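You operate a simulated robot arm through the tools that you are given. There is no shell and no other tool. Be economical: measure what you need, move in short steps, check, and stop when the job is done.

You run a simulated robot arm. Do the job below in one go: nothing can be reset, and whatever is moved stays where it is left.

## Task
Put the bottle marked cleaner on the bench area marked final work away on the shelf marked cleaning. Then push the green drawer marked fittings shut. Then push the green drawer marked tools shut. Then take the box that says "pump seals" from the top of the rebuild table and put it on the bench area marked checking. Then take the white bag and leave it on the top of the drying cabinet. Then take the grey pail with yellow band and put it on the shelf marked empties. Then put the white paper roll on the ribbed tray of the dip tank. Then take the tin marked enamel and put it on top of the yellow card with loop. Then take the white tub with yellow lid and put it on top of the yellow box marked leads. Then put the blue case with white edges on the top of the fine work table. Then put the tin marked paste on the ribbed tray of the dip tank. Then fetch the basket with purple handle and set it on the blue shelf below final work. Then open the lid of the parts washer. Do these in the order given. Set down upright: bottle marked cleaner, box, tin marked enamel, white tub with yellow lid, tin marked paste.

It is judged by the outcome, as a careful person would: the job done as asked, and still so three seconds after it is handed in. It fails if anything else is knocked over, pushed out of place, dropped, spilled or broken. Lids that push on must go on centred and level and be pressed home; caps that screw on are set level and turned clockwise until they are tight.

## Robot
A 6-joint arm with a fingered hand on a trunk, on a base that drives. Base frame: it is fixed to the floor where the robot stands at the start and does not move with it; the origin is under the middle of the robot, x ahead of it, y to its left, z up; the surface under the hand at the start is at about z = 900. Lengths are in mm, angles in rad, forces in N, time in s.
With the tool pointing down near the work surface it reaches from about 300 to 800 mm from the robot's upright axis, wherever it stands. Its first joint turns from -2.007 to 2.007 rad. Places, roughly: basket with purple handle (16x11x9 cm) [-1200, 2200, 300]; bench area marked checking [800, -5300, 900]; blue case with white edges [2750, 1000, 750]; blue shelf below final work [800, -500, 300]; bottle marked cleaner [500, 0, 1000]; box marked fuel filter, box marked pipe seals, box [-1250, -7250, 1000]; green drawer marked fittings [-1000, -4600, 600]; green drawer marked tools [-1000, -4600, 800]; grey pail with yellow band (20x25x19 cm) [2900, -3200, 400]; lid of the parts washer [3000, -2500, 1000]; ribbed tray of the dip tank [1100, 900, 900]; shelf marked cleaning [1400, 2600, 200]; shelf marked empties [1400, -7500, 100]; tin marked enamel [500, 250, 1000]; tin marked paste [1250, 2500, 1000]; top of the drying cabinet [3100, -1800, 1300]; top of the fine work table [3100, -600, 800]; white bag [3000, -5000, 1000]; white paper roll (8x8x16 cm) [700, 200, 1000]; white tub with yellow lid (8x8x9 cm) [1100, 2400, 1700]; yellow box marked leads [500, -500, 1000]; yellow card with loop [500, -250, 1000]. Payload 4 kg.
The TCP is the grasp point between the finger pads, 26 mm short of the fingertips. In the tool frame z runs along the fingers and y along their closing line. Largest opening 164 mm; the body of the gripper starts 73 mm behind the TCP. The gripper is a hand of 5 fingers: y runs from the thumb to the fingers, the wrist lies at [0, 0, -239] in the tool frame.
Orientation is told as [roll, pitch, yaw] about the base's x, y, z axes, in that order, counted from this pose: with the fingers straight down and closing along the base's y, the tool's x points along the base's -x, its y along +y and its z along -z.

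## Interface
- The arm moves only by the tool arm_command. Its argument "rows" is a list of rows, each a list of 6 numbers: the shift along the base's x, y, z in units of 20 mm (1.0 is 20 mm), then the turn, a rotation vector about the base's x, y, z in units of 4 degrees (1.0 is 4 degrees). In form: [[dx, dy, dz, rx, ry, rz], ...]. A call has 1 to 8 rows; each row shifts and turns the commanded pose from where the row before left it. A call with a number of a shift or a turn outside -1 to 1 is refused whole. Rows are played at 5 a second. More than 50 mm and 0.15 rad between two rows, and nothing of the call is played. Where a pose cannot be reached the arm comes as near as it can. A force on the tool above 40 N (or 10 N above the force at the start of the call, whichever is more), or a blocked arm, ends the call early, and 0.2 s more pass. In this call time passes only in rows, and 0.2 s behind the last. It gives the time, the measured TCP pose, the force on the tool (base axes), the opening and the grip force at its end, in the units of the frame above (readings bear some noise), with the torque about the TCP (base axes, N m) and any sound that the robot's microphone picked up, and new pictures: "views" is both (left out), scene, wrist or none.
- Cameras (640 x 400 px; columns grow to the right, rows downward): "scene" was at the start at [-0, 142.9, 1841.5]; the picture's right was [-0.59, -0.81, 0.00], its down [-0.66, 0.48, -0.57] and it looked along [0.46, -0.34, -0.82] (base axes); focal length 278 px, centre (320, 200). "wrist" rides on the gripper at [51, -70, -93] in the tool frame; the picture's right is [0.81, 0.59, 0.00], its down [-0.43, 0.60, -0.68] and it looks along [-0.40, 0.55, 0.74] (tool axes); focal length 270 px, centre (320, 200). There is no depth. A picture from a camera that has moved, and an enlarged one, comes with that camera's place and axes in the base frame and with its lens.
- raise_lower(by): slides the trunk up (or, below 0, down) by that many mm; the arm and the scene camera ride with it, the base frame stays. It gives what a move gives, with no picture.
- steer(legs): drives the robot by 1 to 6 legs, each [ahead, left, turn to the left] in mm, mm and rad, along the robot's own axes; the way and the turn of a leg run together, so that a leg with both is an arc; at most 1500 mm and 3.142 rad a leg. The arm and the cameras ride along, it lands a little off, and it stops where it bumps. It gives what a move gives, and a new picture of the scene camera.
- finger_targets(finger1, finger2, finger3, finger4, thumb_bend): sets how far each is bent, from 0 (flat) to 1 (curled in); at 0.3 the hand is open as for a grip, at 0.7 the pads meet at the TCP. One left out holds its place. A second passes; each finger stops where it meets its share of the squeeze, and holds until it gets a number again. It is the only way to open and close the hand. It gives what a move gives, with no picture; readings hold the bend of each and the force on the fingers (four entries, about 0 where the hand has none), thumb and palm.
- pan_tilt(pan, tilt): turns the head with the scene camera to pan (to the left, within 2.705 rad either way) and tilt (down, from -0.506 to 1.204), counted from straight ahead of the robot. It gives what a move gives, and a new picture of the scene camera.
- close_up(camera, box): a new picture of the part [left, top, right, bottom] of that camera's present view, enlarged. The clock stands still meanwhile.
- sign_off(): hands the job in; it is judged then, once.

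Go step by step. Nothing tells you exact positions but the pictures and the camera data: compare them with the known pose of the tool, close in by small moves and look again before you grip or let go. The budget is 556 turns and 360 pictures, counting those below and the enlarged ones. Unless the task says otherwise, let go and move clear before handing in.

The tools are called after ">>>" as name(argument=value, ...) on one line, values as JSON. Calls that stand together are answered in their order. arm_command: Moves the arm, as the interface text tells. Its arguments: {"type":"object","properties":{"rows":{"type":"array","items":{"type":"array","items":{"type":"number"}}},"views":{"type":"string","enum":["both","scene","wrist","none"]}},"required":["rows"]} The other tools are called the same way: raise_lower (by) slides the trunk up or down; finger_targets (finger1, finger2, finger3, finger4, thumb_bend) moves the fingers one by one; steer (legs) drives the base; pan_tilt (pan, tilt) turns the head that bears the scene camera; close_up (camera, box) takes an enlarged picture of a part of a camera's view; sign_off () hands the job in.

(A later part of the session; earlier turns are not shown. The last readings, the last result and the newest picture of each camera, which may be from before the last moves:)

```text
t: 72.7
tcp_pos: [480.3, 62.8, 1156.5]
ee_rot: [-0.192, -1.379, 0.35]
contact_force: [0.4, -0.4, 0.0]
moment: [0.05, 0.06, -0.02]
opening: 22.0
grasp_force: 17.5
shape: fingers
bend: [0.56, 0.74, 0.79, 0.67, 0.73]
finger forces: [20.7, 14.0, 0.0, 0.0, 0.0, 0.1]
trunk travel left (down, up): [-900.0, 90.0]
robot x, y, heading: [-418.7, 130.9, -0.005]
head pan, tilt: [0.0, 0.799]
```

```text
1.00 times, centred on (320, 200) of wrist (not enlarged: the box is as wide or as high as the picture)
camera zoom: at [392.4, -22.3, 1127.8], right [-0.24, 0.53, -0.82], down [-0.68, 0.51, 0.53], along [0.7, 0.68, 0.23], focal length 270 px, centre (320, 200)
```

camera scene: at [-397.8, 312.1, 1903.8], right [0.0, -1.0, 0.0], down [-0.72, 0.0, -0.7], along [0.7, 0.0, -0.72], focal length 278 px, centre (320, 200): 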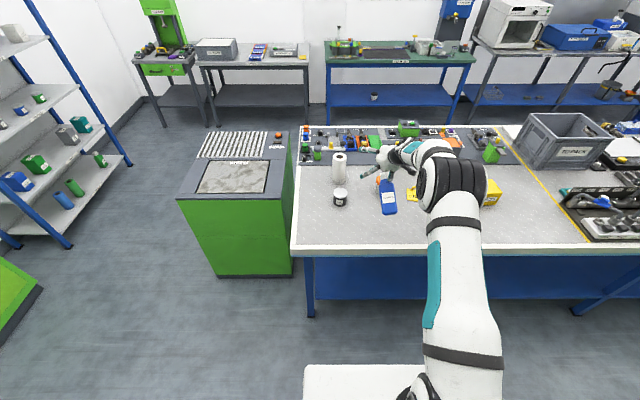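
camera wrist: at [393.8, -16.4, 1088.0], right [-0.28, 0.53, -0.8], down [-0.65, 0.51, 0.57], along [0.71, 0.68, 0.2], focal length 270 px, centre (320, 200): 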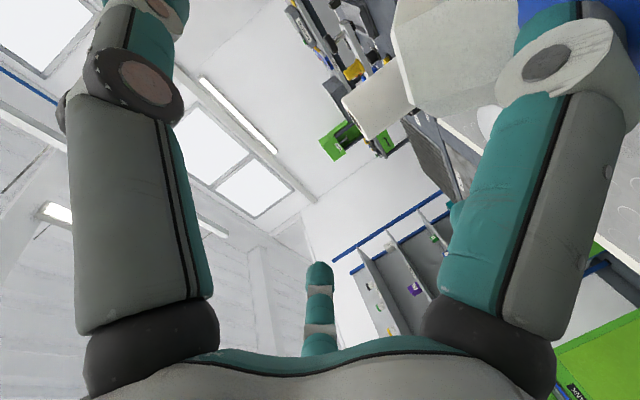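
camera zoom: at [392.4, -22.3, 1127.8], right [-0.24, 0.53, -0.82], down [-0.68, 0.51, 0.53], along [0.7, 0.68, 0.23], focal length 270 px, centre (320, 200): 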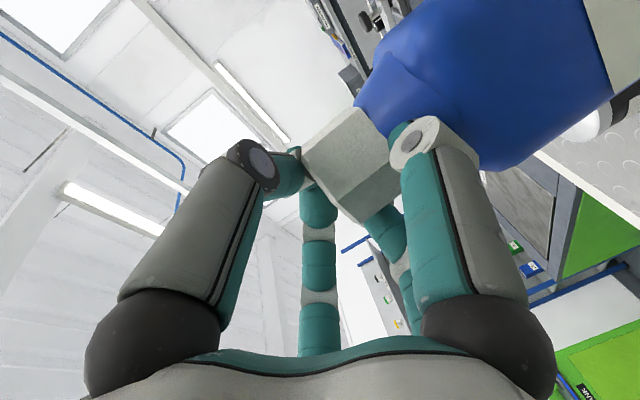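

I'll free the other fingers and go back to the plain hang. Then I'll use the yellow leads box as a low stop: stand the bottle close behind it and draw the finger straight back over the box.

>>> finger_targets(finger1=0.3, finger2=0.3, finger3=0.3, finger4=0.3, thumb_bend=0.3)

>>> pan_tilt(pan=-0.45, tilt=0.8)

>>> close_up(camera="wrist", box=[0, 0, 640, 400])

```text
t: 73.7
tcp_pos: [480.2, 61.8, 1157.3]
ee_rot: [-0.19, -1.379, 0.351]
contact_force: [-0.3, -0.1, -2.4]
moment: [0.13, -0.14, -0.02]
opening: 92.2
grasp_force: 4.6
shape: fingers
bend: [0.29, 0.3, 0.3, 0.3, 0.3]
finger forces: [10.0, 0.0, 0.1, 0.1, 0.1, 0.0]
trunk travel left (down, up): [-900.0, 90.0]
robot x, y, heading: [-422.3, 128.2, -0.004]
head pan, tilt: [0.0, 0.799]
```

```text
t: 74.6
tcp_pos: [480.7, 64.4, 1159.1]
ee_rot: [-0.189, -1.379, 0.35]
contact_force: [-0.9, 0.1, -4.0]
moment: [0.1, -0.14, 0.02]
opening: 92.0
grasp_force: 4.8
shape: fingers
bend: [0.29, 0.3, 0.3, 0.3, 0.3]
finger forces: [10.0, 0.0, 0.0, 0.0, 0.1, 0.0]
trunk travel left (down, up): [-900.0, 90.0]
robot x, y, heading: [-424.0, 125.7, -0.002]
head pan, tilt: [-0.45, 0.799]
camera scene: at [-406.1, 277.1, 1853.9], right [-0.44, -0.9, 0.0], down [-0.64, 0.31, -0.7], along [0.63, -0.31, -0.72], focal length 278 px, centre (320, 200)
```

scene: 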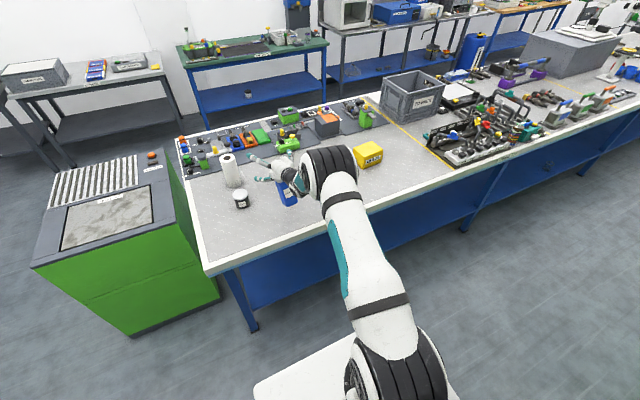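

```text
1.00 times, centred on (320, 200) of wrist (not enlarged: the box is as wide or as high as the picture)
camera zoom: at [392.4, -22.3, 1127.8], right [-0.24, 0.53, -0.82], down [-0.68, 0.51, 0.53], along [0.7, 0.68, 0.23], focal length 270 px, centre (320, 200)
```

zoom: 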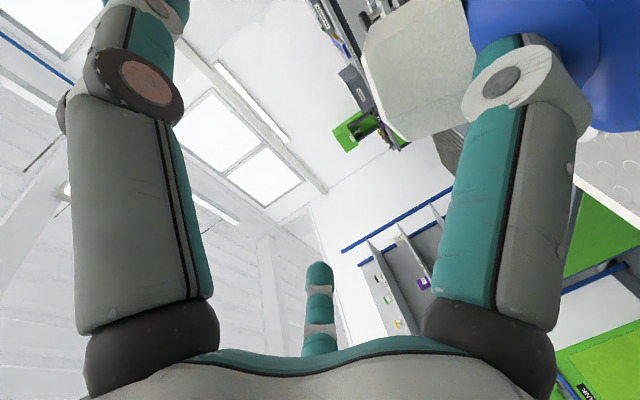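

>>> close_up(camera="scene", box=[230, 60, 470, 210])

```text
2.67 times, centred on (350, 135) of scene
camera zoom: at [-406.1, 277.1, 1853.9], right [-0.44, -0.9, 0.0], down [-0.64, 0.31, -0.7], along [0.63, -0.31, -0.72], focal length 740 px, centre (240, 373)
```

zoom: 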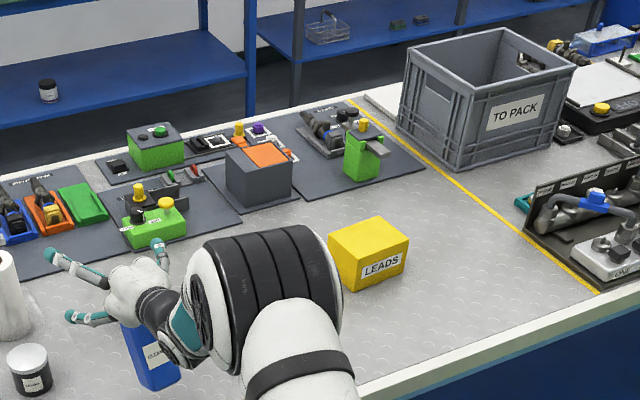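

>>> raise_lower(by=90)

>>> steer(legs=[[0, -534, 0], [255, 0, 0]])

>>> close_up(camera="scene", box=[230, 100, 430, 225])

```text
t: 75.8
tcp_pos: [480.7, 62.2, 1247.2]
ee_rot: [-0.19, -1.379, 0.349]
contact_force: [0.8, 0.3, -3.5]
moment: [0.15, -0.14, 0.05]
opening: 92.1
grasp_force: 4.9
shape: fingers
bend: [0.29, 0.3, 0.3, 0.3, 0.3]
finger forces: [10.0, 0.1, 0.0, 0.0, 0.1, 0.1]
trunk travel left (down, up): [-990.0, 0.0]
robot x, y, heading: [-422.1, 124.4, -0.004]
head pan, tilt: [-0.45, 0.799]
```

```text
t: 80.3
tcp_pos: [728.6, -452.5, 1247.1]
ee_rot: [-0.19, -1.38, 0.358]
contact_force: [0.3, 0.4, -4.2]
moment: [0.1, -0.17, 0.02]
opening: 92.4
grasp_force: 5.7
shape: fingers
bend: [0.29, 0.3, 0.3, 0.3, 0.3]
finger forces: [10.1, 0.0, 0.1, 0.0, 0.1, 0.0]
trunk travel left (down, up): [-990.0, 0.0]
robot x, y, heading: [-173.2, -397.1, 0.001]
head pan, tilt: [-0.45, 0.799]
camera scene: at [-158.9, -245.3, 1943.9], right [-0.43, -0.9, 0.0], down [-0.65, 0.31, -0.7], along [0.63, -0.3, -0.72], focal length 278 px, centre (320, 200)
```

scene: 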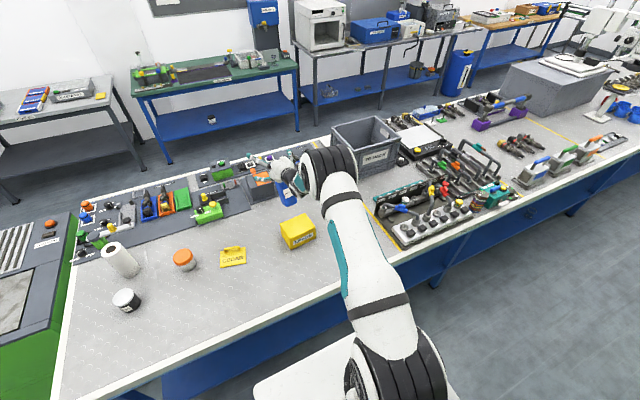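

```text
3.20 times, centred on (330, 162) of scene
camera zoom: at [-158.9, -245.3, 1943.9], right [-0.43, -0.9, 0.0], down [-0.65, 0.31, -0.7], along [0.63, -0.3, -0.72], focal length 888 px, centre (288, 320)
```

zoom: 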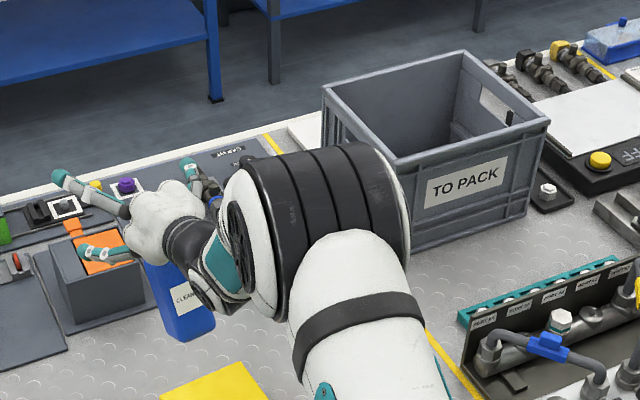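

>>> raise_lower(by=-115)

>>> pan_tilt(pan=-0.3, tilt=0.9)

>>> close_up(camera="scene", box=[230, 80, 430, 205])

```text
t: 81.7
tcp_pos: [724.8, -453.4, 1129.6]
ee_rot: [-0.176, -1.373, 0.346]
contact_force: [-0.8, -0.3, -3.4]
moment: [0.11, -0.07, 0.0]
opening: 92.1
grasp_force: 5.3
shape: fingers
bend: [0.29, 0.3, 0.3, 0.3, 0.3]
finger forces: [10.7, 0.0, 0.0, 0.0, 0.0, 0.0]
trunk travel left (down, up): [-875.0, 115.0]
robot x, y, heading: [-173.7, -398.0, 0.005]
head pan, tilt: [-0.45, 0.799]
```

```text
t: 82.4
tcp_pos: [727.8, -454.2, 1131.7]
ee_rot: [-0.188, -1.379, 0.356]
contact_force: [-1.0, 0.4, -3.3]
moment: [0.11, -0.17, 0.0]
opening: 92.4
grasp_force: 5.0
shape: fingers
bend: [0.28, 0.3, 0.3, 0.3, 0.3]
finger forces: [10.6, 0.0, 0.1, 0.0, 0.0, 0.0]
trunk travel left (down, up): [-875.0, 115.0]
robot x, y, heading: [-176.9, -398.4, 0.001]
head pan, tilt: [-0.3, 0.901]
camera scene: at [-160.3, -232.7, 1821.0], right [-0.29, -0.96, 0.0], down [-0.75, 0.23, -0.62], along [0.59, -0.18, -0.78], focal length 278 px, centre (320, 200)
```

scene: 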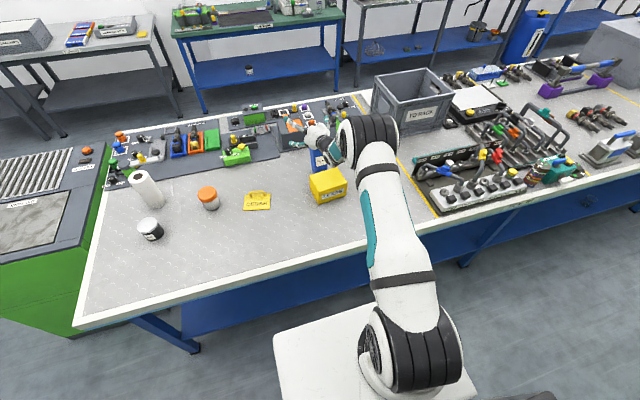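

```text
3.20 times, centred on (330, 142) of scene
camera zoom: at [-160.3, -232.7, 1821.0], right [-0.29, -0.96, 0.0], down [-0.75, 0.23, -0.62], along [0.59, -0.18, -0.78], focal length 888 px, centre (288, 384)
```

zoom: 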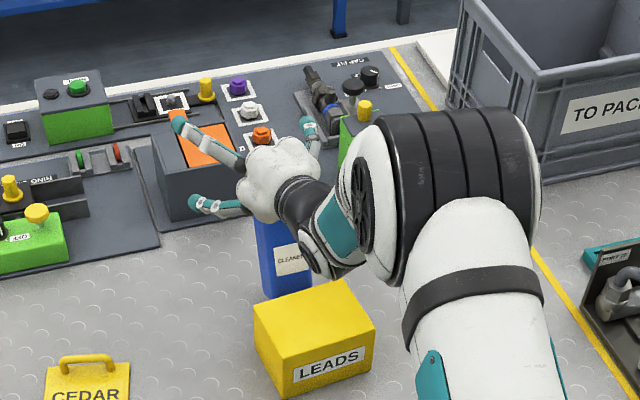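

>>> arm_command(rows=[[0, 0, -0.5, 0, 0, 0], [0, -0.5, -0.2, 0, 0, 0]], views="none")

>>> arm_command(rows=[[0, 0, -0.2, 0, 0, 0]], views="none")

>>> arm_command(rows=[[0, 0, -0.15, 0, 0, 0]], views="none")

```text
t: 83.0
tcp_pos: [726.0, -463.5, 1118.2]
ee_rot: [-0.189, -1.382, 0.354]
contact_force: [0.6, -0.1, -2.9]
moment: [0.14, -0.13, -0.01]
opening: 92.6
grasp_force: 5.2
shape: fingers
bend: [0.28, 0.3, 0.3, 0.3, 0.3]
finger forces: [10.5, 0.1, 0.0, 0.0, 0.0, 0.0]
trunk travel left (down, up): [-875.0, 115.0]
robot x, y, heading: [-174.0, -397.3, -0.001]
head pan, tilt: [-0.3, 0.901]
```

```text
t: 83.4
tcp_pos: [726.5, -462.2, 1116.5]
ee_rot: [-0.193, -1.38, 0.359]
contact_force: [-0.2, -0.1, -1.8]
moment: [0.05, -0.05, 0.0]
opening: 92.0
grasp_force: 5.1
shape: fingers
bend: [0.29, 0.3, 0.3, 0.3, 0.3]
finger forces: [9.8, 0.1, 0.1, 0.0, 0.1, 0.0]
trunk travel left (down, up): [-875.0, 115.0]
robot x, y, heading: [-173.7, -394.7, 0.009]
head pan, tilt: [-0.3, 0.901]
```

```text
t: 83.8
tcp_pos: [727.7, -462.5, 1112.4]
ee_rot: [-0.195, -1.383, 0.363]
contact_force: [0.0, 1.2, 3.4]
moment: [-0.02, 0.09, -0.02]
opening: 89.6
grasp_force: 5.5
shape: fingers
bend: [0.31, 0.3, 0.3, 0.3, 0.3]
finger forces: [11.7, 0.1, 0.0, 0.0, 0.1, 0.0]
trunk travel left (down, up): [-875.0, 115.0]
robot x, y, heading: [-177.9, -393.5, -0.001]
head pan, tilt: [-0.3, 0.901]
```

>>> arm_command(rows=[[-0.5, 0, 0, 0, 0, 0], [-0.5, 0, 0, 0, 0, 0]], views="none")

>>> close_up(camera="scene", box=[270, 105, 390, 180])

```text
t: 84.4
tcp_pos: [706.4, -462.8, 1112.0]
ee_rot: [-0.192, -1.381, 0.36]
contact_force: [0.5, 1.1, 1.0]
moment: [0.06, -0.23, 0.01]
opening: 86.7
grasp_force: 8.4
shape: fingers
bend: [0.33, 0.3, 0.3, 0.3, 0.3]
finger forces: [16.9, 0.0, 0.0, 0.0, 0.1, 0.0]
trunk travel left (down, up): [-875.0, 115.0]
robot x, y, heading: [-175.2, -398.1, 0.004]
head pan, tilt: [-0.3, 0.901]
```

```text
5.33 times, centred on (330, 142) of scene
camera zoom: at [-161.5, -232.2, 1820.9], right [-0.29, -0.96, 0.0], down [-0.75, 0.23, -0.62], along [0.59, -0.18, -0.78], focal length 1480 px, centre (267, 507)
```

zoom: 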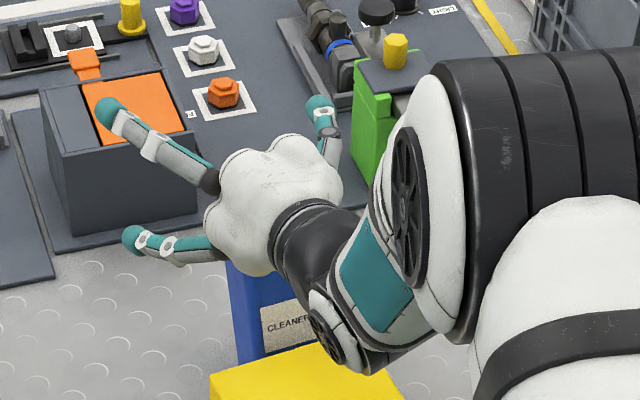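

>>> arm_command(rows=[[-0.5, 0, 0, 0, 0, 0], [-0.5, 0, 0, 0, 0, 0]], views="none")

>>> arm_command(rows=[[-0.5, 0, 0, 0, 0, 0], [-0.5, 0, 0, 0, 0, 0]], views="none")

>>> close_up(camera="scene", box=[250, 105, 390, 210])

```text
t: 85.0
tcp_pos: [688.4, -461.8, 1111.4]
ee_rot: [-0.188, -1.378, 0.356]
contact_force: [1.6, -0.6, -2.6]
moment: [0.05, -0.6, 0.05]
opening: 84.8
grasp_force: 17.1
shape: fingers
bend: [0.33, 0.3, 0.3, 0.3, 0.3]
finger forces: [33.3, 0.0, 0.0, 0.0, 0.0, 0.1]
trunk travel left (down, up): [-875.0, 115.0]
robot x, y, heading: [-177.1, -396.3, 0.003]
head pan, tilt: [-0.3, 0.901]
```

```text
t: 85.6
tcp_pos: [668.1, -460.8, 1112.5]
ee_rot: [-0.193, -1.38, 0.358]
contact_force: [2.7, 0.3, -2.4]
moment: [0.13, -0.48, 0.07]
opening: 86.2
grasp_force: 15.5
shape: fingers
bend: [0.32, 0.3, 0.3, 0.3, 0.3]
finger forces: [31.2, 0.1, 0.0, 0.1, 0.1, 0.0]
trunk travel left (down, up): [-875.0, 115.0]
robot x, y, heading: [-174.2, -402.8, 0.002]
head pan, tilt: [-0.3, 0.901]
```

```text
3.81 times, centred on (320, 158) of scene
camera zoom: at [-160.9, -232.4, 1820.9], right [-0.29, -0.96, 0.0], down [-0.75, 0.23, -0.62], along [0.59, -0.18, -0.78], focal length 1058 px, centre (320, 362)
```

zoom: 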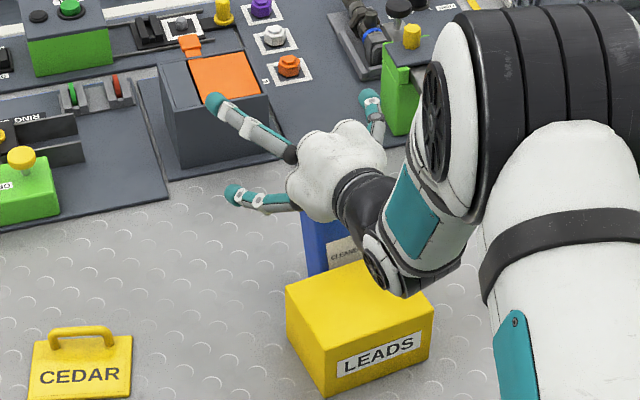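

The box is too light to act as a stop (it slid about 25 mm; I'll push it back later). I'll back out, lift slightly, and try curling finger 1 further so the cap sits between thumb and fingers 2 and 3.

>>> arm_command(rows=[[0.8, 0, 0, 0, 0, 0], [0.5, 0, 0.5, 0, 0, 0], [0, 0, 1, 0, 0, 0], [0, 0, 1, 0, 0, 0]], views="none")

>>> finger_targets(finger1=0.78)

>>> close_up(camera="wrist", box=[0, 0, 640, 400])

```text
t: 86.6
tcp_pos: [692.5, -462.8, 1161.9]
ee_rot: [-0.188, -1.379, 0.357]
contact_force: [0.4, -0.3, -4.8]
moment: [0.09, -0.13, 0.0]
opening: 92.6
grasp_force: 5.1
shape: fingers
bend: [0.28, 0.3, 0.3, 0.3, 0.3]
finger forces: [10.3, 0.0, 0.1, 0.0, 0.0, 0.1]
trunk travel left (down, up): [-875.0, 115.0]
robot x, y, heading: [-174.4, -397.8, -0.001]
head pan, tilt: [-0.3, 0.901]
```

```text
t: 87.6
tcp_pos: [693.3, -462.3, 1161.4]
ee_rot: [-0.191, -1.38, 0.358]
contact_force: [-0.1, -0.4, -4.0]
moment: [-0.02, 0.13, -0.01]
opening: 75.7
grasp_force: 18.0
shape: fingers
bend: [0.75, 0.3, 0.3, 0.3, 0.3]
finger forces: [36.2, 0.0, 0.0, 0.0, 0.1, 0.0]
trunk travel left (down, up): [-875.0, 115.0]
robot x, y, heading: [-177.3, -396.5, 0.004]
head pan, tilt: [-0.3, 0.901]
```

```text
1.00 times, centred on (320, 200) of wrist (not enlarged: the box is as wide or as high as the picture)
camera zoom: at [606.1, -547.9, 1131.7], right [-0.24, 0.52, -0.82], down [-0.68, 0.51, 0.53], along [0.69, 0.68, 0.23], focal length 270 px, centre (320, 200)
```

zoom: 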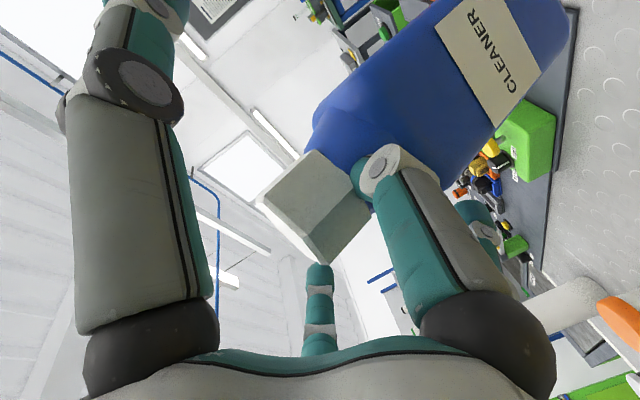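

Now the cap is at the grasp point and only the tip of finger 1 is under it. I'll grip the cap with thumb, fingers 2, 3 and 4, then open finger 1 outward.

>>> finger_targets(finger2=0.75, finger3=0.75, thumb_bend=0.75)

>>> close_up(camera="wrist", box=[0, 0, 640, 400])

```text
t: 88.6
tcp_pos: [694.7, -463.1, 1160.4]
ee_rot: [-0.191, -1.38, 0.359]
contact_force: [-0.2, -0.3, -4.3]
moment: [-0.03, 0.13, -0.01]
opening: 12.4
grasp_force: 38.1
shape: fingers
bend: [0.76, 0.54, 0.72, 0.3, 0.63]
finger forces: [46.1, 11.6, 0.0, 0.1, 18.1, 0.0]
trunk travel left (down, up): [-875.0, 115.0]
robot x, y, heading: [-173.4, -393.9, -0.0]
head pan, tilt: [-0.3, 0.901]
```

```text
1.00 times, centred on (320, 200) of wrist (not enlarged: the box is as wide or as high as the picture)
camera zoom: at [606.2, -547.9, 1131.7], right [-0.24, 0.52, -0.82], down [-0.68, 0.51, 0.53], along [0.69, 0.68, 0.23], focal length 270 px, centre (320, 200)
```

zoom: 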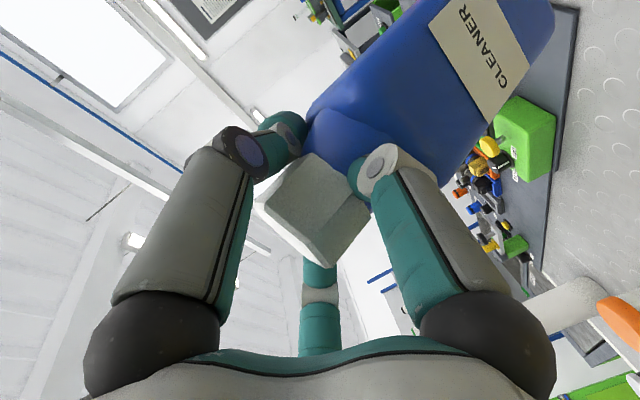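

>>> finger_targets(finger2=0.75, finger3=0.85, thumb_bend=0.85)

>>> finger_targets(finger1=0.6)

>>> close_up(camera="wrist", box=[0, 0, 640, 400])

```text
t: 89.6
tcp_pos: [693.5, -462.1, 1160.5]
ee_rot: [-0.189, -1.38, 0.358]
contact_force: [0.1, 0.8, -3.2]
moment: [-0.03, 0.1, -0.01]
opening: 12.4
grasp_force: 51.2
shape: fingers
bend: [0.77, 0.51, 0.75, 0.3, 0.64]
finger forces: [53.5, 15.2, 9.6, 0.0, 24.4, 0.0]
trunk travel left (down, up): [-875.0, 115.0]
robot x, y, heading: [-173.3, -399.0, 0.001]
head pan, tilt: [-0.3, 0.901]
```

```text
t: 90.6
tcp_pos: [693.0, -461.7, 1162.3]
ee_rot: [-0.191, -1.38, 0.359]
contact_force: [0.5, 0.5, -3.3]
moment: [0.01, 0.11, 0.04]
opening: 0.0
grasp_force: 43.8
shape: fingers
bend: [0.73, 0.51, 0.76, 0.3, 0.67]
finger forces: [51.6, 9.6, 3.1, 0.0, 22.9, 0.0]
trunk travel left (down, up): [-875.0, 115.0]
robot x, y, heading: [-172.5, -399.3, 0.003]
head pan, tilt: [-0.3, 0.901]
```

```text
1.00 times, centred on (320, 200) of wrist (not enlarged: the box is as wide or as high as the picture)
camera zoom: at [606.2, -547.9, 1131.7], right [-0.24, 0.52, -0.82], down [-0.68, 0.51, 0.53], along [0.69, 0.68, 0.23], focal length 270 px, centre (320, 200)
```

zoom: 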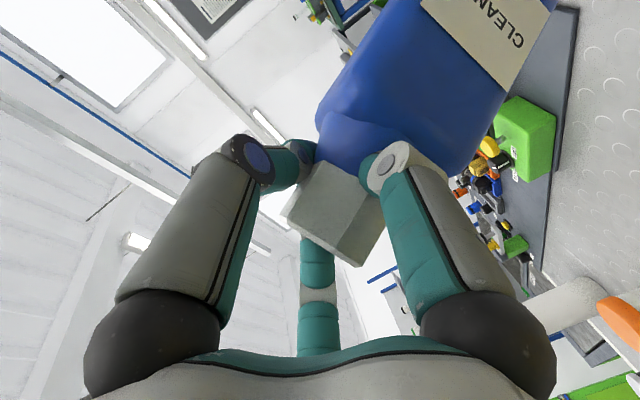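

>>> finger_targets(finger1=0.35)

>>> close_up(camera="wrist", box=[0, 0, 640, 400])

```text
t: 91.6
tcp_pos: [694.2, -461.5, 1160.6]
ee_rot: [-0.189, -1.378, 0.358]
contact_force: [-0.5, 0.1, -3.2]
moment: [0.02, 0.11, -0.01]
opening: 0.1
grasp_force: 42.8
shape: fingers
bend: [0.74, 0.51, 0.76, 0.3, 0.67]
finger forces: [51.6, 9.9, 2.7, 0.0, 21.9, 0.1]
trunk travel left (down, up): [-875.0, 115.0]
robot x, y, heading: [-173.5, -393.1, -0.0]
head pan, tilt: [-0.3, 0.901]
```

```text
1.00 times, centred on (320, 200) of wrist (not enlarged: the box is as wide or as high as the picture)
camera zoom: at [606.2, -547.9, 1131.7], right [-0.24, 0.52, -0.82], down [-0.68, 0.51, 0.53], along [0.69, 0.68, 0.23], focal length 270 px, centre (320, 200)
```

zoom: 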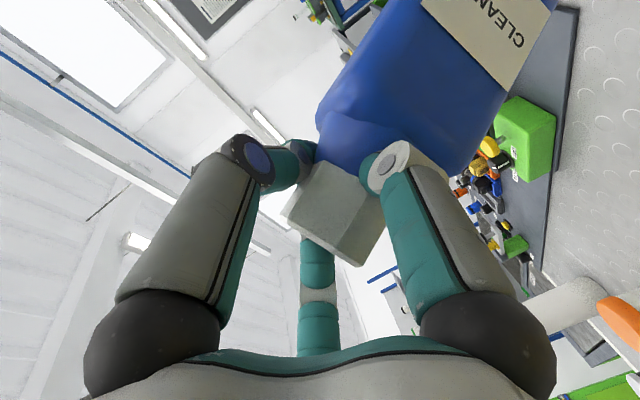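

>>> finger_targets(finger1=1.0)

>>> close_up(camera="wrist", box=[0, 0, 640, 400])

>>> close_up(camera="scene", box=[250, 85, 410, 205])

```text
t: 92.6
tcp_pos: [695.0, -461.8, 1162.8]
ee_rot: [-0.191, -1.379, 0.357]
contact_force: [0.4, 0.4, -3.2]
moment: [0.04, 0.1, 0.04]
opening: 0.2
grasp_force: 48.1
shape: fingers
bend: [0.76, 0.51, 0.76, 0.3, 0.73]
finger forces: [58.9, 10.8, 1.2, 0.1, 25.9, 0.0]
trunk travel left (down, up): [-875.0, 115.0]
robot x, y, heading: [-173.5, -395.2, 0.0]
head pan, tilt: [-0.3, 0.901]
```

```text
1.00 times, centred on (320, 200) of wrist (not enlarged: the box is as wide or as high as the picture)
camera zoom: at [606.2, -547.9, 1131.7], right [-0.24, 0.52, -0.82], down [-0.68, 0.51, 0.53], along [0.69, 0.68, 0.23], focal length 270 px, centre (320, 200)
```

zoom: 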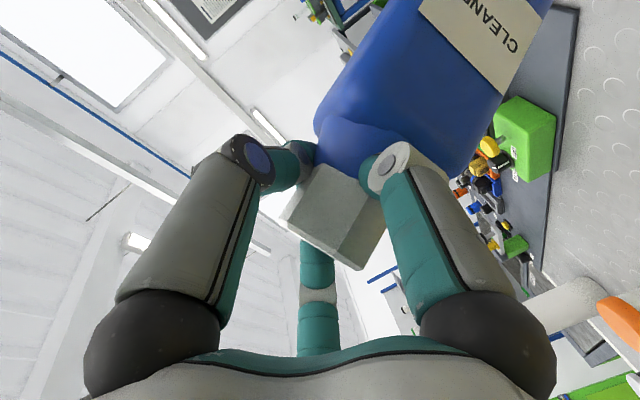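

```text
3.33 times, centred on (330, 145) of scene
camera zoom: at [-160.7, -232.5, 1821.0], right [-0.29, -0.96, 0.0], down [-0.75, 0.23, -0.62], along [0.59, -0.18, -0.78], focal length 925 px, centre (287, 383)
```

zoom: 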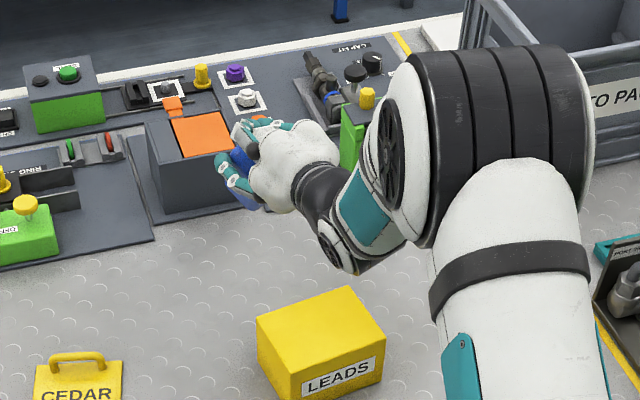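

>>> pan_tilt(pan=-1.5, tilt=0.3)

>>> close_up(camera="scene", box=[320, 100, 640, 300])

```text
t: 94.0
tcp_pos: [694.1, -461.2, 1161.7]
ee_rot: [-0.19, -1.38, 0.359]
contact_force: [0.1, 0.0, -4.6]
moment: [0.02, 0.08, 0.02]
opening: 0.0
grasp_force: 48.2
shape: fingers
bend: [0.76, 0.51, 0.76, 0.3, 0.73]
finger forces: [58.8, 10.7, 1.3, 0.0, 25.8, 0.0]
trunk travel left (down, up): [-875.0, 115.0]
robot x, y, heading: [-174.9, -394.9, 0.001]
head pan, tilt: [-1.499, 0.3]
camera scene: at [-225.8, -303.5, 1873.2], right [-1.0, -0.08, 0.0], down [-0.02, 0.3, -0.96], along [0.07, -0.95, -0.3], focal length 278 px, centre (320, 200)
```

scene: 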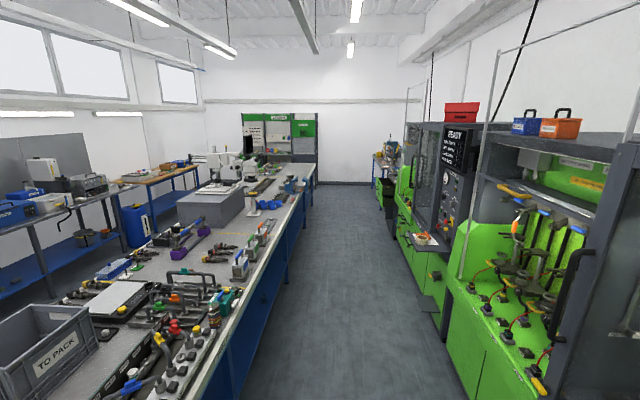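

```text
2.00 times, centred on (480, 200) of scene
camera zoom: at [-225.8, -303.5, 1873.2], right [-1.0, -0.08, 0.0], down [-0.02, 0.3, -0.96], along [0.07, -0.95, -0.3], focal length 555 px, centre (0, 200)
```

zoom: 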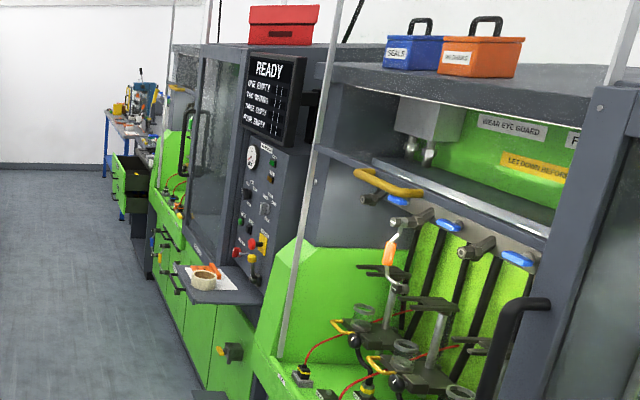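

>>> finger_targets(finger1=0.74, thumb_bend=0.7, finger2=0.55, finger3=0.6)

>>> finger_targets(finger1=0.6)

>>> finger_targets(finger1=0.45)

>>> close_up(camera="wrist", box=[0, 0, 640, 400])

```text
t: 95.0
tcp_pos: [692.9, -461.0, 1161.6]
ee_rot: [-0.191, -1.381, 0.358]
contact_force: [-0.4, -0.3, -3.4]
moment: [0.02, 0.08, 0.02]
opening: 2.2
grasp_force: 24.0
shape: fingers
bend: [0.72, 0.51, 0.6, 0.3, 0.67]
finger forces: [37.1, 3.5, 0.0, 0.0, 7.4, 0.0]
trunk travel left (down, up): [-875.0, 115.0]
robot x, y, heading: [-173.2, -399.6, 0.003]
head pan, tilt: [-1.499, 0.3]
```

```text
t: 96.0
tcp_pos: [693.5, -462.4, 1161.9]
ee_rot: [-0.19, -1.379, 0.358]
contact_force: [0.1, 0.3, -3.2]
moment: [0.11, 0.03, 0.01]
opening: 22.1
grasp_force: 11.0
shape: fingers
bend: [0.57, 0.55, 0.6, 0.3, 0.69]
finger forces: [18.7, 0.0, 0.1, 0.1, 3.3, 0.0]
trunk travel left (down, up): [-875.0, 115.0]
robot x, y, heading: [-172.8, -395.2, 0.001]
head pan, tilt: [-1.499, 0.3]
```

```text
t: 97.0
tcp_pos: [693.9, -463.4, 1161.2]
ee_rot: [-0.19, -1.378, 0.358]
contact_force: [0.0, 0.6, -3.0]
moment: [0.08, -0.09, 0.02]
opening: 47.3
grasp_force: 6.2
shape: fingers
bend: [0.43, 0.55, 0.6, 0.3, 0.7]
finger forces: [12.6, 0.0, 0.1, 0.0, 0.1, 0.1]
trunk travel left (down, up): [-875.0, 115.0]
robot x, y, heading: [-175.8, -395.8, 0.008]
head pan, tilt: [-1.499, 0.3]
```

```text
1.00 times, centred on (320, 200) of wrist (not enlarged: the box is as wide or as high as the picture)
camera zoom: at [606.1, -547.9, 1131.7], right [-0.24, 0.52, -0.82], down [-0.68, 0.51, 0.53], along [0.69, 0.68, 0.23], focal length 270 px, centre (320, 200)
```

zoom: 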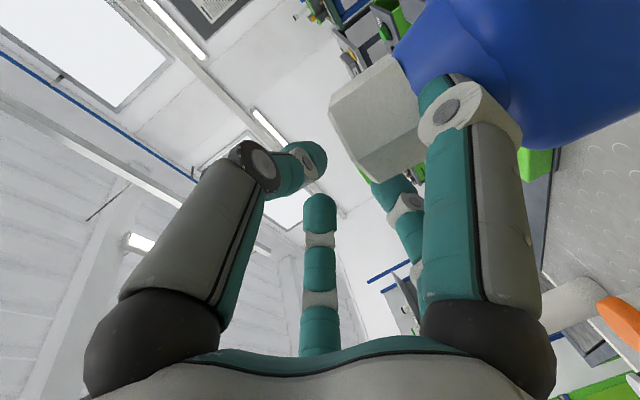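

>>> finger_targets(finger1=0.3, finger2=0.3, finger3=0.3, thumb_bend=0.3)

>>> finger_targets(finger1=0.68)

>>> finger_targets(finger2=0.65, finger3=0.65, thumb_bend=0.65)

>>> close_up(camera="wrist", box=[0, 0, 640, 400])

```text
t: 98.0
tcp_pos: [694.3, -462.4, 1161.0]
ee_rot: [-0.19, -1.379, 0.358]
contact_force: [0.4, -0.5, -3.4]
moment: [0.1, -0.16, 0.03]
opening: 92.1
grasp_force: 5.0
shape: fingers
bend: [0.29, 0.3, 0.3, 0.3, 0.3]
finger forces: [10.8, 0.1, 0.0, 0.0, 0.0, 0.0]
trunk travel left (down, up): [-875.0, 115.0]
robot x, y, heading: [-174.5, -396.2, 0.002]
head pan, tilt: [-1.499, 0.3]
```

```text
t: 99.0
tcp_pos: [693.9, -462.3, 1161.2]
ee_rot: [-0.189, -1.379, 0.358]
contact_force: [-0.3, 0.9, -3.6]
moment: [-0.02, 0.05, 0.0]
opening: 72.6
grasp_force: 7.9
shape: fingers
bend: [0.65, 0.3, 0.3, 0.3, 0.3]
finger forces: [15.3, 0.0, 0.1, 0.1, 0.0, 0.0]
trunk travel left (down, up): [-875.0, 115.0]
robot x, y, heading: [-173.8, -394.4, 0.006]
head pan, tilt: [-1.499, 0.3]
```

```text
t: 100.0
tcp_pos: [694.7, -462.8, 1160.8]
ee_rot: [-0.192, -1.38, 0.359]
contact_force: [0.9, 0.0, 0.0]
moment: [-0.01, 0.09, -0.02]
opening: 9.9
grasp_force: 11.3
shape: fingers
bend: [0.65, 0.65, 0.65, 0.3, 0.64]
finger forces: [20.0, 0.4, 0.0, 0.0, 2.3, 0.0]
trunk travel left (down, up): [-875.0, 115.0]
robot x, y, heading: [-174.4, -393.2, 0.003]
head pan, tilt: [-1.499, 0.3]
```

```text
1.00 times, centred on (320, 200) of wrist (not enlarged: the box is as wide or as high as the picture)
camera zoom: at [606.2, -547.9, 1131.8], right [-0.24, 0.52, -0.82], down [-0.68, 0.51, 0.53], along [0.69, 0.68, 0.23], focal length 270 px, centre (320, 200)
```

zoom: 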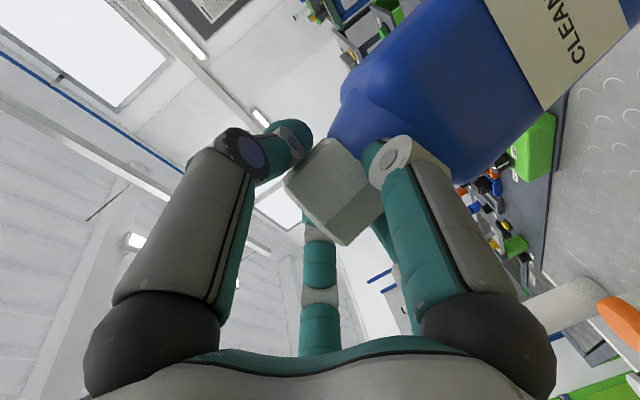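

>>> finger_targets(finger2=0.8, finger3=0.8, thumb_bend=0.75)

>>> finger_targets(finger1=0.5)

>>> close_up(camera="wrist", box=[0, 0, 640, 400])

```text
t: 101.0
tcp_pos: [693.1, -461.0, 1160.9]
ee_rot: [-0.189, -1.378, 0.358]
contact_force: [0.5, 0.7, -2.6]
moment: [0.04, 0.1, 0.01]
opening: 5.6
grasp_force: 34.3
shape: fingers
bend: [0.66, 0.66, 0.75, 0.3, 0.66]
finger forces: [29.1, 11.1, 11.3, 0.0, 16.7, 0.1]
trunk travel left (down, up): [-875.0, 115.0]
robot x, y, heading: [-173.9, -394.3, 0.003]
head pan, tilt: [-1.499, 0.3]
```

```text
t: 102.0
tcp_pos: [694.0, -461.6, 1161.4]
ee_rot: [-0.19, -1.378, 0.357]
contact_force: [0.0, -0.8, -4.0]
moment: [0.05, 0.07, 0.0]
opening: 14.5
grasp_force: 39.1
shape: fingers
bend: [0.56, 0.73, 0.76, 0.3, 0.68]
finger forces: [52.2, 10.0, 9.8, 0.1, 7.2, 0.1]
trunk travel left (down, up): [-875.0, 115.0]
robot x, y, heading: [-179.2, -394.1, 0.004]
head pan, tilt: [-1.499, 0.3]
```

```text
1.00 times, centred on (320, 200) of wrist (not enlarged: the box is as wide or as high as the picture)
camera zoom: at [606.2, -547.9, 1131.8], right [-0.24, 0.52, -0.82], down [-0.68, 0.51, 0.53], along [0.69, 0.68, 0.23], focal length 270 px, centre (320, 200)
```

zoom: 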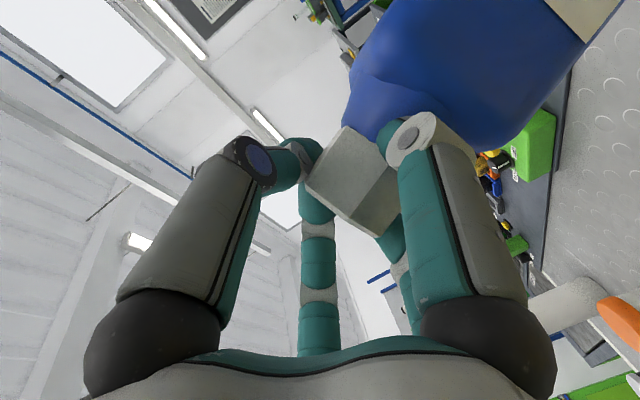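

>>> finger_targets(finger1=0.2, finger2=0.85, finger3=0.85, thumb_bend=0.85)

>>> close_up(camera="wrist", box=[0, 0, 640, 400])

```text
t: 103.0
tcp_pos: [694.2, -462.8, 1162.6]
ee_rot: [-0.189, -1.377, 0.356]
contact_force: [0.1, -0.5, -3.2]
moment: [0.18, -0.19, -0.01]
opening: 86.6
grasp_force: 6.0
shape: fingers
bend: [0.19, 0.74, 0.82, 0.3, 0.74]
finger forces: [12.3, 0.0, 0.0, 0.0, 0.0, 0.1]
trunk travel left (down, up): [-875.0, 115.0]
robot x, y, heading: [-176.0, -395.3, 0.005]
head pan, tilt: [-1.499, 0.3]
```

```text
1.00 times, centred on (320, 200) of wrist (not enlarged: the box is as wide or as high as the picture)
camera zoom: at [606.2, -547.9, 1131.8], right [-0.24, 0.52, -0.82], down [-0.68, 0.51, 0.53], along [0.69, 0.68, 0.23], focal length 270 px, centre (320, 200)
```

zoom: 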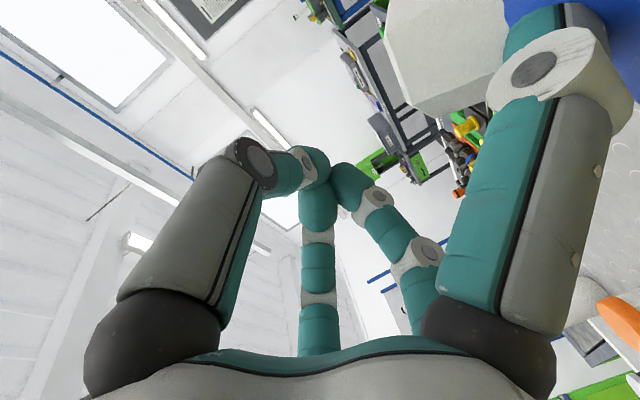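

>>> close_up(camera="wrist", box=[460, 0, 640, 112])

>>> pan_tilt(pan=0.0, tilt=0.7)

>>> close_up(camera="scene", box=[290, 120, 450, 220])

```text
3.56 times, centred on (550, 56) of wrist
camera zoom: at [606.2, -547.9, 1131.8], right [-0.24, 0.52, -0.82], down [-0.68, 0.51, 0.53], along [0.69, 0.68, 0.23], focal length 961 px, centre (-498, 712)
```

zoom: 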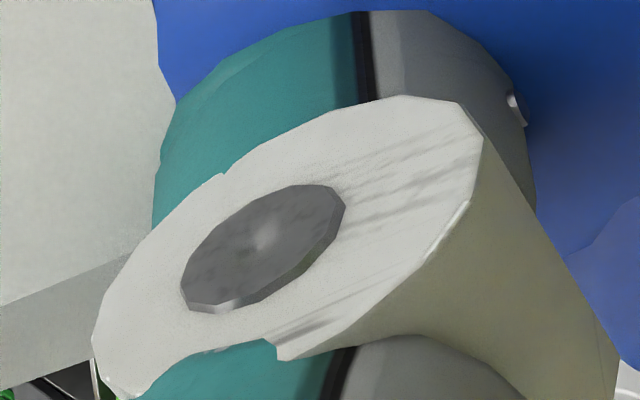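

```text
t: 104.6
tcp_pos: [693.6, -462.7, 1162.2]
ee_rot: [-0.189, -1.378, 0.358]
contact_force: [0.8, 0.1, -3.1]
moment: [0.17, -0.21, 0.0]
opening: 86.8
grasp_force: 6.3
shape: fingers
bend: [0.19, 0.74, 0.82, 0.3, 0.74]
finger forces: [12.3, 0.1, 0.1, 0.0, 0.0, 0.1]
trunk travel left (down, up): [-875.0, 115.0]
robot x, y, heading: [-177.3, -394.8, 0.001]
head pan, tilt: [0.0, 0.7]
camera scene: at [-148.0, -210.2, 1837.1], right [0.0, -1.0, 0.0], down [-0.64, 0.0, -0.76], along [0.76, 0.0, -0.64], focal length 278 px, centre (320, 200)
```

scene: 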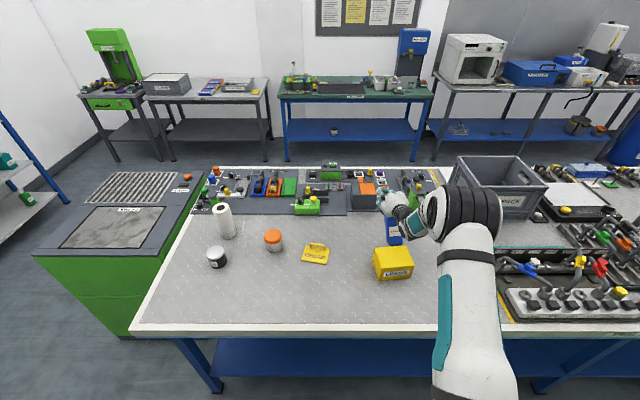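

```text
4.00 times, centred on (370, 170) of scene
camera zoom: at [-148.0, -210.2, 1837.1], right [0.0, -1.0, 0.0], down [-0.64, 0.0, -0.76], along [0.76, 0.0, -0.64], focal length 1110 px, centre (120, 320)
```

zoom: 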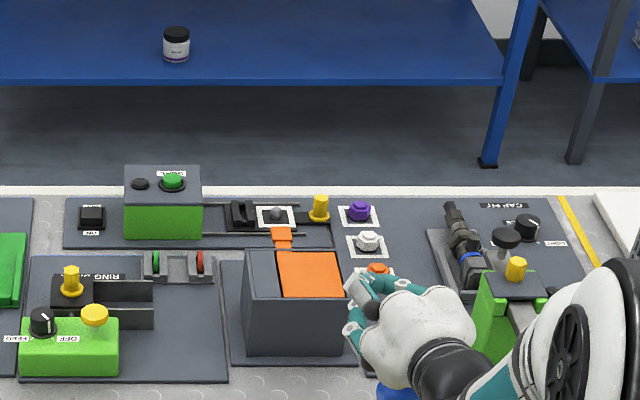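

>>> finger_targets(finger2=0.3, finger3=0.3, thumb_bend=0.3)

>>> arm_command(rows=[[0.3, 0, -0.8, 0, 0, 0], [0.3, 0, -0.8, 0, 0, 0]], views="none")

>>> finger_targets(finger1=0.0)

>>> close_up(camera="wrist", box=[0, 0, 640, 400])

>>> close_up(camera="scene", box=[330, 140, 450, 260])

```text
t: 105.6
tcp_pos: [695.1, -461.5, 1160.9]
ee_rot: [-0.19, -1.378, 0.358]
contact_force: [0.1, -0.6, -3.2]
moment: [0.17, -0.23, 0.01]
opening: 99.7
grasp_force: 5.9
shape: fingers
bend: [0.19, 0.3, 0.3, 0.3, 0.3]
finger forces: [12.2, 0.0, 0.0, 0.1, 0.0, 0.0]
trunk travel left (down, up): [-875.0, 115.0]
robot x, y, heading: [-171.0, -396.0, 0.004]
head pan, tilt: [0.0, 0.7]
```

```text
t: 106.2
tcp_pos: [704.6, -463.2, 1129.0]
ee_rot: [-0.191, -1.38, 0.358]
contact_force: [0.4, -0.2, -3.0]
moment: [0.1, -0.21, 0.02]
opening: 99.8
grasp_force: 5.8
shape: fingers
bend: [0.19, 0.3, 0.3, 0.3, 0.3]
finger forces: [11.6, 0.1, 0.0, 0.1, 0.0, 0.0]
trunk travel left (down, up): [-875.0, 115.0]
robot x, y, heading: [-175.4, -397.5, 0.006]
head pan, tilt: [0.0, 0.7]
```

```text
t: 107.2
tcp_pos: [704.7, -462.5, 1129.3]
ee_rot: [-0.191, -1.378, 0.358]
contact_force: [2.2, -1.0, -2.4]
moment: [0.18, -0.47, 0.1]
opening: 107.2
grasp_force: 8.7
shape: fingers
bend: [0.1, 0.3, 0.3, 0.3, 0.3]
finger forces: [16.9, 0.0, 0.1, 0.0, 0.0, 0.1]
trunk travel left (down, up): [-875.0, 115.0]
robot x, y, heading: [-176.6, -395.6, 0.005]
head pan, tilt: [0.0, 0.7]
```

```text
1.00 times, centred on (320, 200) of wrist (not enlarged: the box is as wide or as high as the picture)
camera zoom: at [618.1, -548.3, 1099.9], right [-0.24, 0.52, -0.82], down [-0.68, 0.51, 0.53], along [0.69, 0.68, 0.23], focal length 270 px, centre (320, 200)
```

zoom: 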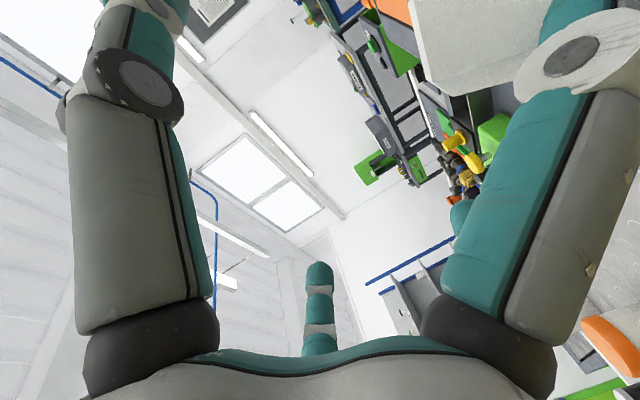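

```text
3.33 times, centred on (390, 200) of scene
camera zoom: at [-147.8, -210.1, 1837.1], right [0.0, -1.0, 0.0], down [-0.64, 0.0, -0.76], along [0.76, 0.0, -0.64], focal length 925 px, centre (87, 200)
```

zoom: 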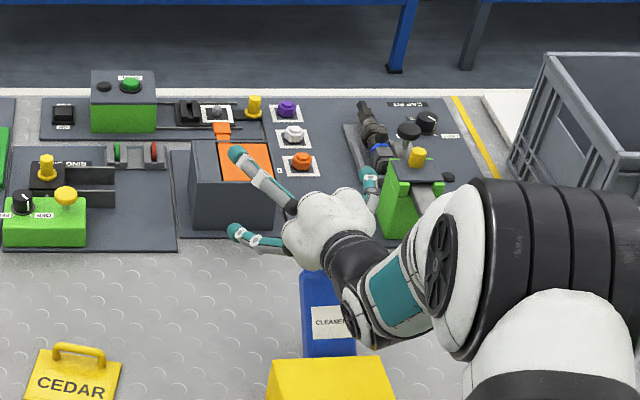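

The bottle follows finger 1 rigidly, like a peg in a tight slot. I'll move clear of the box, stand it down with little load and work the finger out with small twisting moves.

>>> finger_targets(finger1=0.28)

>>> arm_command(rows=[[1, 0, 0.3, 0, 0, 0], [1, 0, 0, 0, 0, 0], [0, 0, -0.5, 0, 0, 0], [0, 0, -0.5, 0, 0, 0]], views="none")

>>> arm_command(rows=[[0, 0, -0.15, 0, 0, 0]], views="none")

```text
t: 108.2
tcp_pos: [704.2, -461.6, 1129.2]
ee_rot: [-0.192, -1.379, 0.357]
contact_force: [-0.2, 0.3, -2.7]
moment: [0.15, -0.14, 0.01]
opening: 94.2
grasp_force: 5.1
shape: fingers
bend: [0.27, 0.3, 0.3, 0.3, 0.3]
finger forces: [10.0, 0.0, 0.0, 0.0, 0.1, 0.0]
trunk travel left (down, up): [-875.0, 115.0]
robot x, y, heading: [-176.1, -394.6, 0.002]
head pan, tilt: [0.0, 0.7]
```

```text
t: 109.2
tcp_pos: [745.4, -463.8, 1116.6]
ee_rot: [-0.194, -1.38, 0.362]
contact_force: [0.1, -0.4, -0.2]
moment: [0.02, -0.02, 0.04]
opening: 92.7
grasp_force: 3.7
shape: fingers
bend: [0.27, 0.3, 0.3, 0.3, 0.3]
finger forces: [8.0, 0.1, 0.1, 0.0, 0.1, 0.1]
trunk travel left (down, up): [-875.0, 115.0]
robot x, y, heading: [-177.0, -396.4, 0.003]
head pan, tilt: [0.0, 0.7]
```

```text
t: 109.6
tcp_pos: [744.6, -462.4, 1115.0]
ee_rot: [-0.195, -1.383, 0.362]
contact_force: [0.8, -1.4, 1.9]
moment: [-0.19, 0.07, 0.06]
opening: 90.8
grasp_force: 5.1
shape: fingers
bend: [0.29, 0.3, 0.3, 0.3, 0.3]
finger forces: [9.8, 0.1, 0.0, 0.1, 0.0, 0.1]
trunk travel left (down, up): [-875.0, 115.0]
robot x, y, heading: [-178.1, -395.8, 0.005]
head pan, tilt: [0.0, 0.7]
```

>>> arm_command(rows=[[0, 0, 0.12, 0, 0, 0], [-0.117, 0.135, 0, 0, 0, 1], [-0.117, 0.135, 0, 0, 0, 1], [-0.117, 0.135, 0, 0, 0, 1], [0.057, -0.145, 0, 0, 0, -1], [0.057, -0.145, 0, 0, 0, -1], [0.057, -0.145, 0, 0, 0, -1]], views="none")

>>> arm_command(rows=[[0.057, -0.145, 0, 0, 0, -1], [0.057, -0.145, 0, 0, 0, -1], [0.057, -0.145, 0, 0, 0, -1], [-0.117, 0.135, 0, 0, 0, 1], [-0.117, 0.135, 0, 0, 0, 1], [-0.117, 0.135, 0, 0, 0, 1]], views="wrist")

>>> close_up(camera="scene", box=[330, 140, 450, 260])

```text
t: 111.2
tcp_pos: [741.2, -463.6, 1115.1]
ee_rot: [-0.19, -1.378, 0.359]
contact_force: [0.3, -1.2, 0.8]
moment: [-0.1, -0.06, 0.06]
opening: 90.4
grasp_force: 4.5
shape: fingers
bend: [0.29, 0.3, 0.3, 0.3, 0.3]
finger forces: [9.5, 0.0, 0.0, 0.0, 0.0, 0.1]
trunk travel left (down, up): [-875.0, 115.0]
robot x, y, heading: [-176.1, -399.1, 0.006]
head pan, tilt: [0.0, 0.7]
```

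```text
t: 112.6
tcp_pos: [738.2, -464.5, 1116.4]
ee_rot: [-0.187, -1.381, 0.357]
contact_force: [0.4, -0.2, -1.1]
moment: [-0.02, -0.12, 0.02]
opening: 91.1
grasp_force: 5.0
shape: fingers
bend: [0.29, 0.3, 0.3, 0.3, 0.3]
finger forces: [10.2, 0.0, 0.0, 0.1, 0.1, 0.0]
trunk travel left (down, up): [-875.0, 115.0]
robot x, y, heading: [-176.2, -396.5, -0.003]
head pan, tilt: [0.0, 0.7]
camera wrist: at [651.4, -550.3, 1085.9], right [-0.24, 0.53, -0.82], down [-0.68, 0.51, 0.53], along [0.69, 0.68, 0.23], focal length 270 px, centre (320, 200)
```

wrist: 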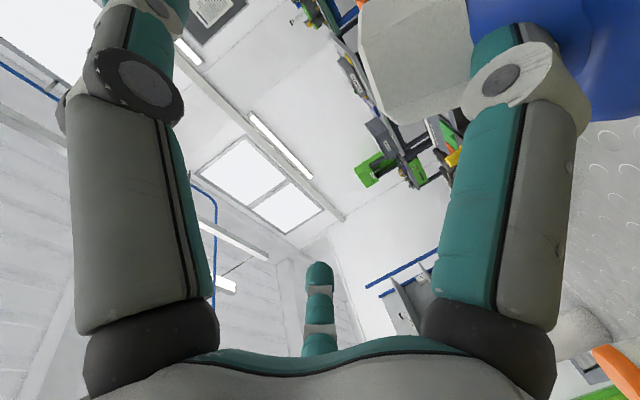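

```text
3.33 times, centred on (390, 200) of scene
camera zoom: at [-148.4, -210.9, 1837.2], right [0.0, -1.0, 0.0], down [-0.64, 0.0, -0.76], along [0.76, 0.0, -0.64], focal length 925 px, centre (87, 200)
```

zoom: 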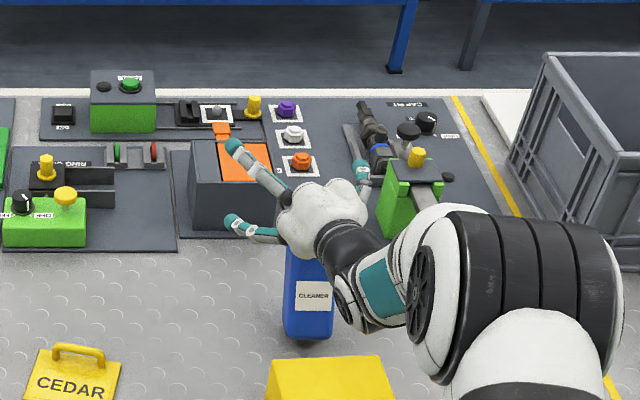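

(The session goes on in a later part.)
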